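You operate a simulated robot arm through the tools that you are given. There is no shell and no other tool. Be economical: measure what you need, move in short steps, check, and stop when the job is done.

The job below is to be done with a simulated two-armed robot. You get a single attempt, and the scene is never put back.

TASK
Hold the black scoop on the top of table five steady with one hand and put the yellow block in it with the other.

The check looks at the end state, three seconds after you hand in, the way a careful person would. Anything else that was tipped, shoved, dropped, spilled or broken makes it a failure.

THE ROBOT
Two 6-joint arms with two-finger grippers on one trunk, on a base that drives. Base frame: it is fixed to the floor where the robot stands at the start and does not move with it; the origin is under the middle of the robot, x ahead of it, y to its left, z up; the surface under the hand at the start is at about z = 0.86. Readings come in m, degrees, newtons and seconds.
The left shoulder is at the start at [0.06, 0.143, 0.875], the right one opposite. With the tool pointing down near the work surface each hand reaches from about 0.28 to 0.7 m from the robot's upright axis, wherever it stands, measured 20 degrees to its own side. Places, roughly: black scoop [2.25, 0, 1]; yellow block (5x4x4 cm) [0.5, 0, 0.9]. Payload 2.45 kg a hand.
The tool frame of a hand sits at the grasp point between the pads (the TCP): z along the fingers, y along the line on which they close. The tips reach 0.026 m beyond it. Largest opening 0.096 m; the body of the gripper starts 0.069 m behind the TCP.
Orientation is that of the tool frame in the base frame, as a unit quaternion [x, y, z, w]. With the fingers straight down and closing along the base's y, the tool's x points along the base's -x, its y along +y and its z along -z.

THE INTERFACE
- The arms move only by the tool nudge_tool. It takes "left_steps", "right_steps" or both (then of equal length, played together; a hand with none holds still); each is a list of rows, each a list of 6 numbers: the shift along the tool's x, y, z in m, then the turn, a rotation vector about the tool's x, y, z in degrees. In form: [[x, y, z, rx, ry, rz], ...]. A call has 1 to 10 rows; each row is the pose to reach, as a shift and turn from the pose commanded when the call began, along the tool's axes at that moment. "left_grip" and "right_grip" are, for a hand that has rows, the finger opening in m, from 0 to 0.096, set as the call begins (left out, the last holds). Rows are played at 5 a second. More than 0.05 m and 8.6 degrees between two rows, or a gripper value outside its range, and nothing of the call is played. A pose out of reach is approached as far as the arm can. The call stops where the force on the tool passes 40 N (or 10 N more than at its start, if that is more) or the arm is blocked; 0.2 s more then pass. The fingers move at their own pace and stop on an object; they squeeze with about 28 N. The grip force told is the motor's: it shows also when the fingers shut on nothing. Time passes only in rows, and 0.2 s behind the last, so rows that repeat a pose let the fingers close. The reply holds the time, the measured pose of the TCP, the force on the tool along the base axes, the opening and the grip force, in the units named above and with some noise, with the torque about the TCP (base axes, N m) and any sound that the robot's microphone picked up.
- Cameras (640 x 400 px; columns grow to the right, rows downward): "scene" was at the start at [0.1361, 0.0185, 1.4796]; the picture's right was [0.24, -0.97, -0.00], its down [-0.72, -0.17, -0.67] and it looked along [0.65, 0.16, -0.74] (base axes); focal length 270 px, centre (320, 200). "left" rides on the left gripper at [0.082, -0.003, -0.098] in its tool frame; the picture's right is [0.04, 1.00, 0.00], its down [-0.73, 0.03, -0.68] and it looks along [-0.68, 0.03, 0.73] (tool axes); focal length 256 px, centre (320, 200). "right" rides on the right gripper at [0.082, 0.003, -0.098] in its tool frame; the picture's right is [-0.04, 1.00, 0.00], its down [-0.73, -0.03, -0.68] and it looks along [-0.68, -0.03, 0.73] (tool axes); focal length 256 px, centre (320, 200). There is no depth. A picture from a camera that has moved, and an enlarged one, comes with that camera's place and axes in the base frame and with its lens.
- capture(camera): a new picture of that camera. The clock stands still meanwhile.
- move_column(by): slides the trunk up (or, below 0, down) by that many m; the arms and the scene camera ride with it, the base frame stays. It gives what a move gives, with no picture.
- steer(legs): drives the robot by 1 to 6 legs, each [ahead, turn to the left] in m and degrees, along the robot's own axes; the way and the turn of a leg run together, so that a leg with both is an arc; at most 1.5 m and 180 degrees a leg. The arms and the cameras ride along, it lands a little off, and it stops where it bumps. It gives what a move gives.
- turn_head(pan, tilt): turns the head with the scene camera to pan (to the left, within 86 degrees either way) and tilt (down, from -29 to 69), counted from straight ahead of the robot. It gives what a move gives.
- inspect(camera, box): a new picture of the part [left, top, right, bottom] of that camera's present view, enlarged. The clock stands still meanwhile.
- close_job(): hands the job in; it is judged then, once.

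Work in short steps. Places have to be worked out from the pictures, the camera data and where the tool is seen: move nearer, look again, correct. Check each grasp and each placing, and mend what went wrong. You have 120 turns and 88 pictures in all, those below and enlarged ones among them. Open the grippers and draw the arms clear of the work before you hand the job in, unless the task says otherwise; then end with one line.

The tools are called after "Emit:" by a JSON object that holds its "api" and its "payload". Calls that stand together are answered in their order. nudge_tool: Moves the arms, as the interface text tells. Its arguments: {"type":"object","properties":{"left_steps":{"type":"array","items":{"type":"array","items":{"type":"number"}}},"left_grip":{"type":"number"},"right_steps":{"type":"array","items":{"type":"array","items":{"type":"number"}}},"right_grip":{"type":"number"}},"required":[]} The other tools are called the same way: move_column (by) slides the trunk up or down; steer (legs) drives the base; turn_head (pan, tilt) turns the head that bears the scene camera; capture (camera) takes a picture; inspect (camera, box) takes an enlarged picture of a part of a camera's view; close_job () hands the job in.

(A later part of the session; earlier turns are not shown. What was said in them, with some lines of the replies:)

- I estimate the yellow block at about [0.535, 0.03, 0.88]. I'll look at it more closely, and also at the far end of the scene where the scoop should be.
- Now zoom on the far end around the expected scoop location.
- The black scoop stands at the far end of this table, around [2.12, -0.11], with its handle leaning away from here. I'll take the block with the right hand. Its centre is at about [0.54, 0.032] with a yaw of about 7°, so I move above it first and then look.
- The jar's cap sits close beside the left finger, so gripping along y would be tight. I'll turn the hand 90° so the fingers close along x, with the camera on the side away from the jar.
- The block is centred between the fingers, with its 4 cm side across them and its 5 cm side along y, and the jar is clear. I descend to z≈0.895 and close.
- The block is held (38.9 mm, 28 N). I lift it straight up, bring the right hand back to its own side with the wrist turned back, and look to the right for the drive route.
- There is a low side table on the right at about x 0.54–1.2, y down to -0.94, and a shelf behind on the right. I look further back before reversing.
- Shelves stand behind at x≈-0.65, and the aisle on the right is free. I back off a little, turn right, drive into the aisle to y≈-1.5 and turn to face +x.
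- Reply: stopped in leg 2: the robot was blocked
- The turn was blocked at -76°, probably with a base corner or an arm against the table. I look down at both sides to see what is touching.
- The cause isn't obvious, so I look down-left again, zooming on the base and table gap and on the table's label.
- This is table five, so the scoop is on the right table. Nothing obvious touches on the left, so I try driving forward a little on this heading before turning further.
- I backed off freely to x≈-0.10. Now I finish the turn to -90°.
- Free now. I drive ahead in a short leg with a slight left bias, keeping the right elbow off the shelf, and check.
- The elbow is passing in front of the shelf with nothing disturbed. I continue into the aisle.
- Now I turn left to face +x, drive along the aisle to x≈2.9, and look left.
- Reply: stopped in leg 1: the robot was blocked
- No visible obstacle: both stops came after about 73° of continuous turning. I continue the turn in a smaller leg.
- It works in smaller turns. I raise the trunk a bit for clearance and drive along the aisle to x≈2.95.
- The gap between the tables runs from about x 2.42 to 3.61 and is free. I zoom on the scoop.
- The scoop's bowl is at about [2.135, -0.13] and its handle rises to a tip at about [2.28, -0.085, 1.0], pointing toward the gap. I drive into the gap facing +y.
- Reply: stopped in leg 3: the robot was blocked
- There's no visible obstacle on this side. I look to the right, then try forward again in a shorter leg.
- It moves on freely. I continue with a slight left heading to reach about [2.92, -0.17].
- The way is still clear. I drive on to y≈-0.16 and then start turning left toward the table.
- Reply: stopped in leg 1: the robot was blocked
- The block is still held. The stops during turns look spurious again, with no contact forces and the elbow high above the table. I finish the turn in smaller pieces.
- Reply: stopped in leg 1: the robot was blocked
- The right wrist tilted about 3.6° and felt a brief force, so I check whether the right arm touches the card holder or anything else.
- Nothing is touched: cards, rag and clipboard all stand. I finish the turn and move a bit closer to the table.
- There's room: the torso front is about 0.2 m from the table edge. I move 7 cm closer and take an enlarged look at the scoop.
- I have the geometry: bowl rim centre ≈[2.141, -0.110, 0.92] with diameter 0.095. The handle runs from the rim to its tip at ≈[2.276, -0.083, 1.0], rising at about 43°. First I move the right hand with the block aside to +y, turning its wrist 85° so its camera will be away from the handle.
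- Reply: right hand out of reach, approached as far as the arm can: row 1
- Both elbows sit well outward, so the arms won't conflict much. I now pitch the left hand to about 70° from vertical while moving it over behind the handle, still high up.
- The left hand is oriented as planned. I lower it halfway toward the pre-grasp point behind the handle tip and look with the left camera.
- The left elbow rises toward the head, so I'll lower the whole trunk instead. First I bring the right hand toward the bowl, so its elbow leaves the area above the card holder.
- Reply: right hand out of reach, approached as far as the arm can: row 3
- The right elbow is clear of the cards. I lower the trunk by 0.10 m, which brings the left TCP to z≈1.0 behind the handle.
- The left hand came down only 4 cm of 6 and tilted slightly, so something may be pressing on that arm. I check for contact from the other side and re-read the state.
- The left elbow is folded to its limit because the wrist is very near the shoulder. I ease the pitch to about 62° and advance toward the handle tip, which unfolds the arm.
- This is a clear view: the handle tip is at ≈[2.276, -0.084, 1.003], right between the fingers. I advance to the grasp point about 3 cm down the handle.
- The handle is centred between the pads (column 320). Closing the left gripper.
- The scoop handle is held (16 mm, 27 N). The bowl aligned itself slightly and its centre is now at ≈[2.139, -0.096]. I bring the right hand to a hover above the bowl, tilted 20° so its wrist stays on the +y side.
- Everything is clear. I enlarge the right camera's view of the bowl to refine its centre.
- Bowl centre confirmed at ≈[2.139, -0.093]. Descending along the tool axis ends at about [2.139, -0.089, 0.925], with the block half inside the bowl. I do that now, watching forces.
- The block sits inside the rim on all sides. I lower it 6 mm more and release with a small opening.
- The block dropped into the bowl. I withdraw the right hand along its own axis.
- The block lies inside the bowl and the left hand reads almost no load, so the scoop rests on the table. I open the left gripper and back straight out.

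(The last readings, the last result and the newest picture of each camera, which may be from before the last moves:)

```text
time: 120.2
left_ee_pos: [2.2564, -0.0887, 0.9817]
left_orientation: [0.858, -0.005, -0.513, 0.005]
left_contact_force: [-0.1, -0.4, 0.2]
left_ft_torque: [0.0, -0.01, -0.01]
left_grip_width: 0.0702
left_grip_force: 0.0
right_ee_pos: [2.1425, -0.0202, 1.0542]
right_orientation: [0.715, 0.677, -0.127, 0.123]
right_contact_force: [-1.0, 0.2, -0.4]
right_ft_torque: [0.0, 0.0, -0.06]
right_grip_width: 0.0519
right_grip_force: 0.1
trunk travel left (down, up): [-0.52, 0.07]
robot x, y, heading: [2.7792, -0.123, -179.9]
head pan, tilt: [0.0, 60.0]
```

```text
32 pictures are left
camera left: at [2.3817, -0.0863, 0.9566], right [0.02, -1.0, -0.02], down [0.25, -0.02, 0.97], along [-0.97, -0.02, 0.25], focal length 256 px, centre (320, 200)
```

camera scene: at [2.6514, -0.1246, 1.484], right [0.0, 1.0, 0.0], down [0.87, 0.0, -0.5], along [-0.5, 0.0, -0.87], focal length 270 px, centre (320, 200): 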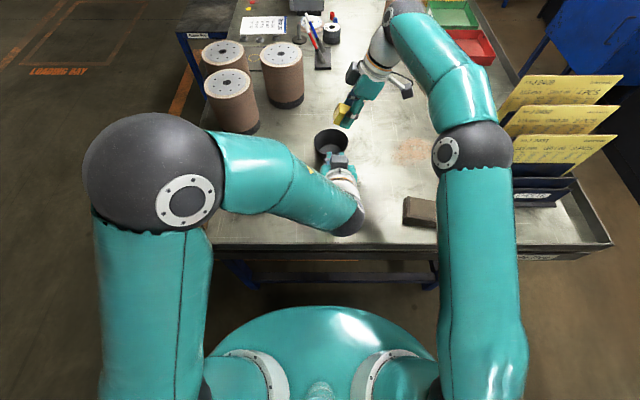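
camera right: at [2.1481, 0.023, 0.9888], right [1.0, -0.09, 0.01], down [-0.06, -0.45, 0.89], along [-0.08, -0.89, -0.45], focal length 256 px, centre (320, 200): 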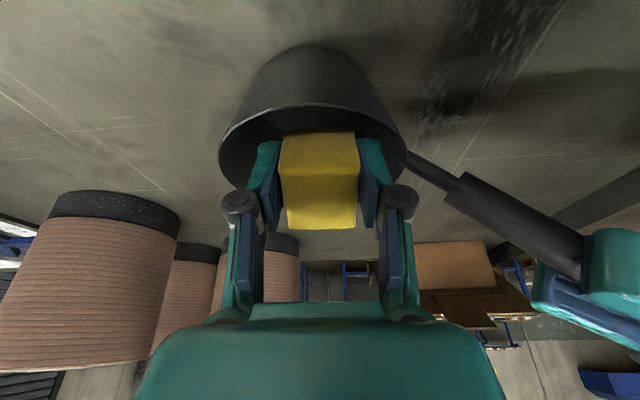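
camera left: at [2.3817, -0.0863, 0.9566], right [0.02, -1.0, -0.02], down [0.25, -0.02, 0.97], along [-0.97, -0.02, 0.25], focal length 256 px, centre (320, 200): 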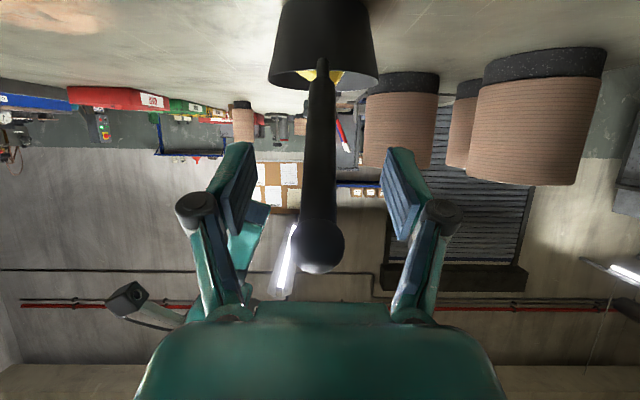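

The scoop stands on its own. I withdraw the left hand backward off the handle, then up.

Emit:
{"api": "nudge_tool", "payload": {"left_steps": [[0.004, 0, -0.022, 0, 0, 0], [0.008, 0, -0.044, 0, 0, 0], [0.012, 0, -0.066, 0, 0, 0], [-0.02, 0, -0.085, 0, 0, 0], [-0.055, 0, -0.105, 0, 0, 0], [-0.09, 0, -0.125, 0, 0, 0], [-0.12, 0, -0.14, 0, 0, 0]]}}

Emit:
{"api": "nudge_tool", "payload": {"right_steps": [[0, 0, -0.03, 0, 0, 0], [0.02, 0, -0.06, 0, 0, 0], [0.05, 0, -0.07, 0, 0, 0]]}}

Emit:
{"api": "capture", "payload": {"camera": "scene"}}

Emit:
{"api": "inspect", "payload": {"camera": "scene", "box": [256, 100, 416, 200]}}

```text
time: 121.8
left_ee_pos: [2.3221, -0.0883, 1.1531]
left_orientation: [0.858, -0.006, -0.513, 0.005]
left_contact_force: [0.4, 0.0, 0.5]
left_ft_torque: [-0.04, 0.02, -0.04]
left_grip_width: 0.0699
left_grip_force: 0.1
right_ee_pos: [2.1422, -0.0196, 1.0548]
right_orientation: [0.715, 0.676, -0.128, 0.121]
right_contact_force: [-0.1, 0.8, 0.7]
right_ft_torque: [0.0, -0.01, -0.01]
right_grip_width: 0.0518
right_grip_force: 0.0
trunk travel left (down, up): [-0.52, 0.07]
robot x, y, heading: [2.7812, -0.1259, -179.7]
head pan, tilt: [0.0, 60.0]
```

```text
time: 122.6
left_ee_pos: [2.3225, -0.0863, 1.1533]
left_orientation: [0.858, -0.005, -0.514, 0.005]
left_contact_force: [-0.3, 0.1, 0.9]
left_ft_torque: [-0.01, 0.03, 0.01]
left_grip_width: 0.0701
left_grip_force: 0.0
right_ee_pos: [2.1513, 0.0507, 1.0978]
right_orientation: [0.716, 0.676, -0.128, 0.121]
right_contact_force: [-0.1, -0.1, -0.5]
right_ft_torque: [-0.03, -0.02, 0.01]
right_grip_width: 0.0518
right_grip_force: 0.1
right hand out of reach, approached as far as the arm can: row 2, 3
trunk travel left (down, up): [-0.52, 0.07]
robot x, y, heading: [2.7815, -0.121, -180.2]
head pan, tilt: [0.0, 60.0]
```

```text
31 pictures are left
camera scene: at [2.6506, -0.1239, 1.4839], right [0.0, 1.0, 0.0], down [0.87, 0.0, -0.5], along [-0.5, 0.0, -0.87], focal length 270 px, centre (320, 200)
```

scene: 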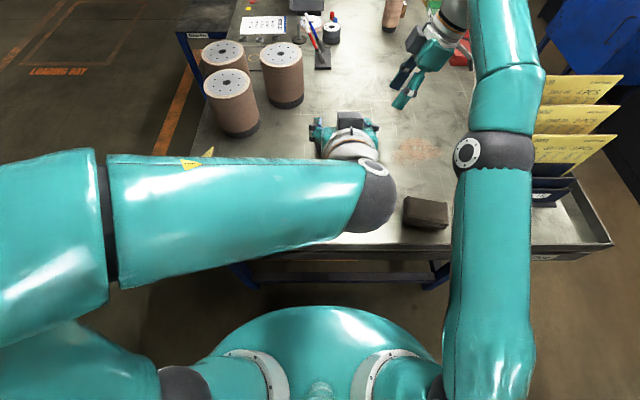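

```text
4.00 times, centred on (336, 150) of scene
camera zoom: at [2.6506, -0.1239, 1.4839], right [0.0, 1.0, 0.0], down [0.87, 0.0, -0.5], along [-0.5, 0.0, -0.87], focal length 1082 px, centre (256, 400)
```

zoom: 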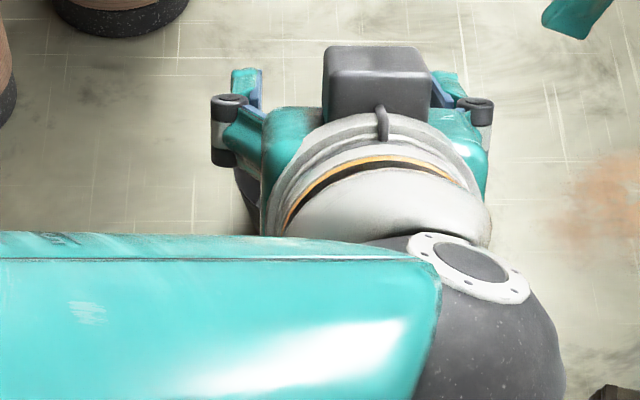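

I raise the trunk and back off 0.2 m to draw both arms clear, then verify the scoop.

Emit:
{"api": "move_column", "payload": {"by": 0.06}}

Emit:
{"api": "steer", "payload": {"legs": [[-0.2, 0]]}}

Emit:
{"api": "capture", "payload": {"camera": "scene"}}

Emit:
{"api": "capture", "payload": {"camera": "right"}}

```text
time: 123.6
left_ee_pos: [2.3233, -0.0873, 1.2138]
left_orientation: [0.858, -0.004, -0.514, 0.006]
left_contact_force: [0.1, 0.0, 0.3]
left_ft_torque: [0.0, 0.01, 0.02]
left_grip_width: 0.07
left_grip_force: 0.1
right_ee_pos: [2.1504, 0.05, 1.1586]
right_orientation: [0.715, 0.676, -0.128, 0.122]
right_contact_force: [-0.3, -0.5, 0.5]
right_ft_torque: [0.01, 0.0, -0.01]
right_grip_width: 0.0521
right_grip_force: 0.0
trunk travel left (down, up): [-0.58, 0.01]
robot x, y, heading: [2.7762, -0.1251, -179.8]
head pan, tilt: [0.0, 60.0]
```

```text
time: 125.2
left_ee_pos: [2.5258, -0.0858, 1.2138]
left_orientation: [0.858, -0.006, -0.514, 0.005]
left_contact_force: [0.1, 0.5, -0.3]
left_ft_torque: [0.02, -0.03, -0.02]
left_grip_width: 0.0702
left_grip_force: 0.0
right_ee_pos: [2.356, 0.0521, 1.158]
right_orientation: [0.716, 0.675, -0.129, 0.121]
right_contact_force: [0.4, -0.2, 1.0]
right_ft_torque: [-0.02, 0.05, -0.01]
right_grip_width: 0.052
right_grip_force: 0.1
trunk travel left (down, up): [-0.58, 0.01]
robot x, y, heading: [2.9786, -0.1247, 180.1]
head pan, tilt: [0.0, 60.0]
```

```text
29 pictures are left
camera scene: at [2.8546, -0.1239, 1.5441], right [0.0, 1.0, 0.0], down [0.87, 0.0, -0.5], along [-0.5, 0.0, -0.87], focal length 270 px, centre (320, 200)
```

scene: 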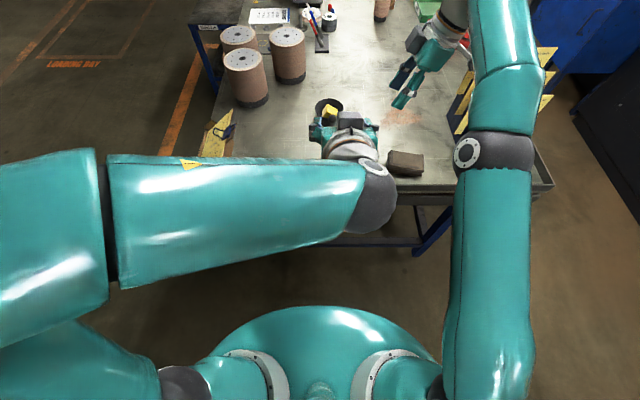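

```text
28 pictures are left
camera right: at [2.365, 0.1635, 1.2221], right [1.0, -0.1, 0.01], down [-0.06, -0.45, 0.89], along [-0.08, -0.89, -0.45], focal length 256 px, centre (320, 200)
```

right: 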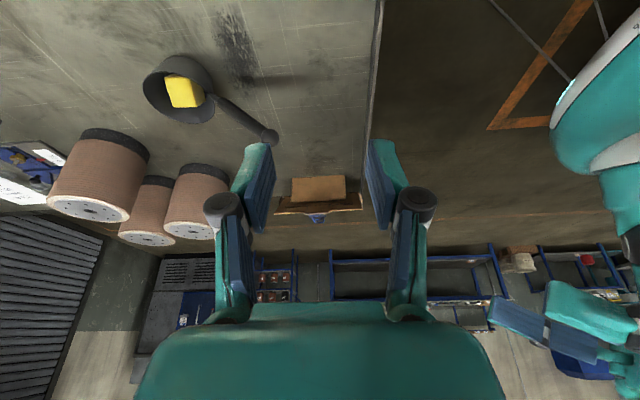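

The block is in the upright scoop. One last check is that the card holder and clipboard are undisturbed.

Emit:
{"api": "steer", "payload": {"legs": [[-0.15, 0]]}}

Emit:
{"api": "turn_head", "payload": {"pan": -20, "tilt": 45}}

Emit:
{"api": "capture", "payload": {"camera": "scene"}}

```text
time: 126.6
left_ee_pos: [2.6745, -0.0869, 1.2154]
left_orientation: [0.857, -0.005, -0.514, 0.005]
left_contact_force: [1.3, -0.3, 0.3]
left_ft_torque: [0.0, 0.02, 0.0]
left_grip_width: 0.0702
left_grip_force: 0.0
right_ee_pos: [2.5043, 0.0517, 1.1594]
right_orientation: [0.716, 0.675, -0.128, 0.121]
right_contact_force: [1.1, -0.3, 0.7]
right_ft_torque: [0.0, 0.02, -0.01]
right_grip_width: 0.0519
right_grip_force: 0.0
trunk travel left (down, up): [-0.58, 0.01]
robot x, y, heading: [3.1305, -0.1232, -180.2]
head pan, tilt: [0.0, 60.0]
```

```text
time: 127.5
left_ee_pos: [2.6716, -0.0869, 1.2137]
left_orientation: [0.858, -0.004, -0.514, 0.006]
left_contact_force: [0.3, 0.3, 0.0]
left_ft_torque: [-0.02, 0.0, 0.01]
left_grip_width: 0.0698
left_grip_force: 0.2
right_ee_pos: [2.5029, 0.0512, 1.1594]
right_orientation: [0.716, 0.676, -0.128, 0.122]
right_contact_force: [0.1, 0.6, 1.0]
right_ft_torque: [0.01, -0.03, -0.03]
right_grip_width: 0.0518
right_grip_force: 0.0
trunk travel left (down, up): [-0.58, 0.01]
robot x, y, heading: [3.1271, -0.1237, -179.9]
head pan, tilt: [-20.0, 45.0]
```

```text
27 pictures are left
camera scene: at [2.992, -0.0962, 1.5634], right [0.34, 0.94, 0.0], down [0.67, -0.24, -0.71], along [-0.66, 0.24, -0.71], focal length 270 px, centre (320, 200)
```

scene: 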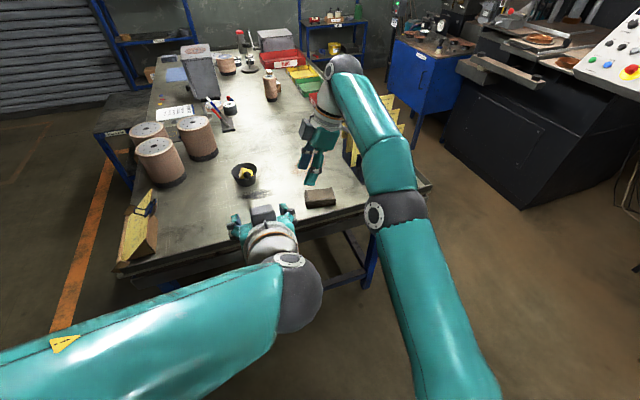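

All looks intact: the block is in the scoop, the grippers are open and the arms are clear. Handing in.

Emit:
{"api": "close_job", "payload": {}}

```text
The job is handed in.
```

The yellow block is in the black scoop on table five: the left hand held the handle while the right hand placed it, and the scoop stands on its own with both arms clear. The scoop turned about 11° (its bowl moved about 1.5 cm) as the grip closed, and nothing else looked disturbed in the last pictures.
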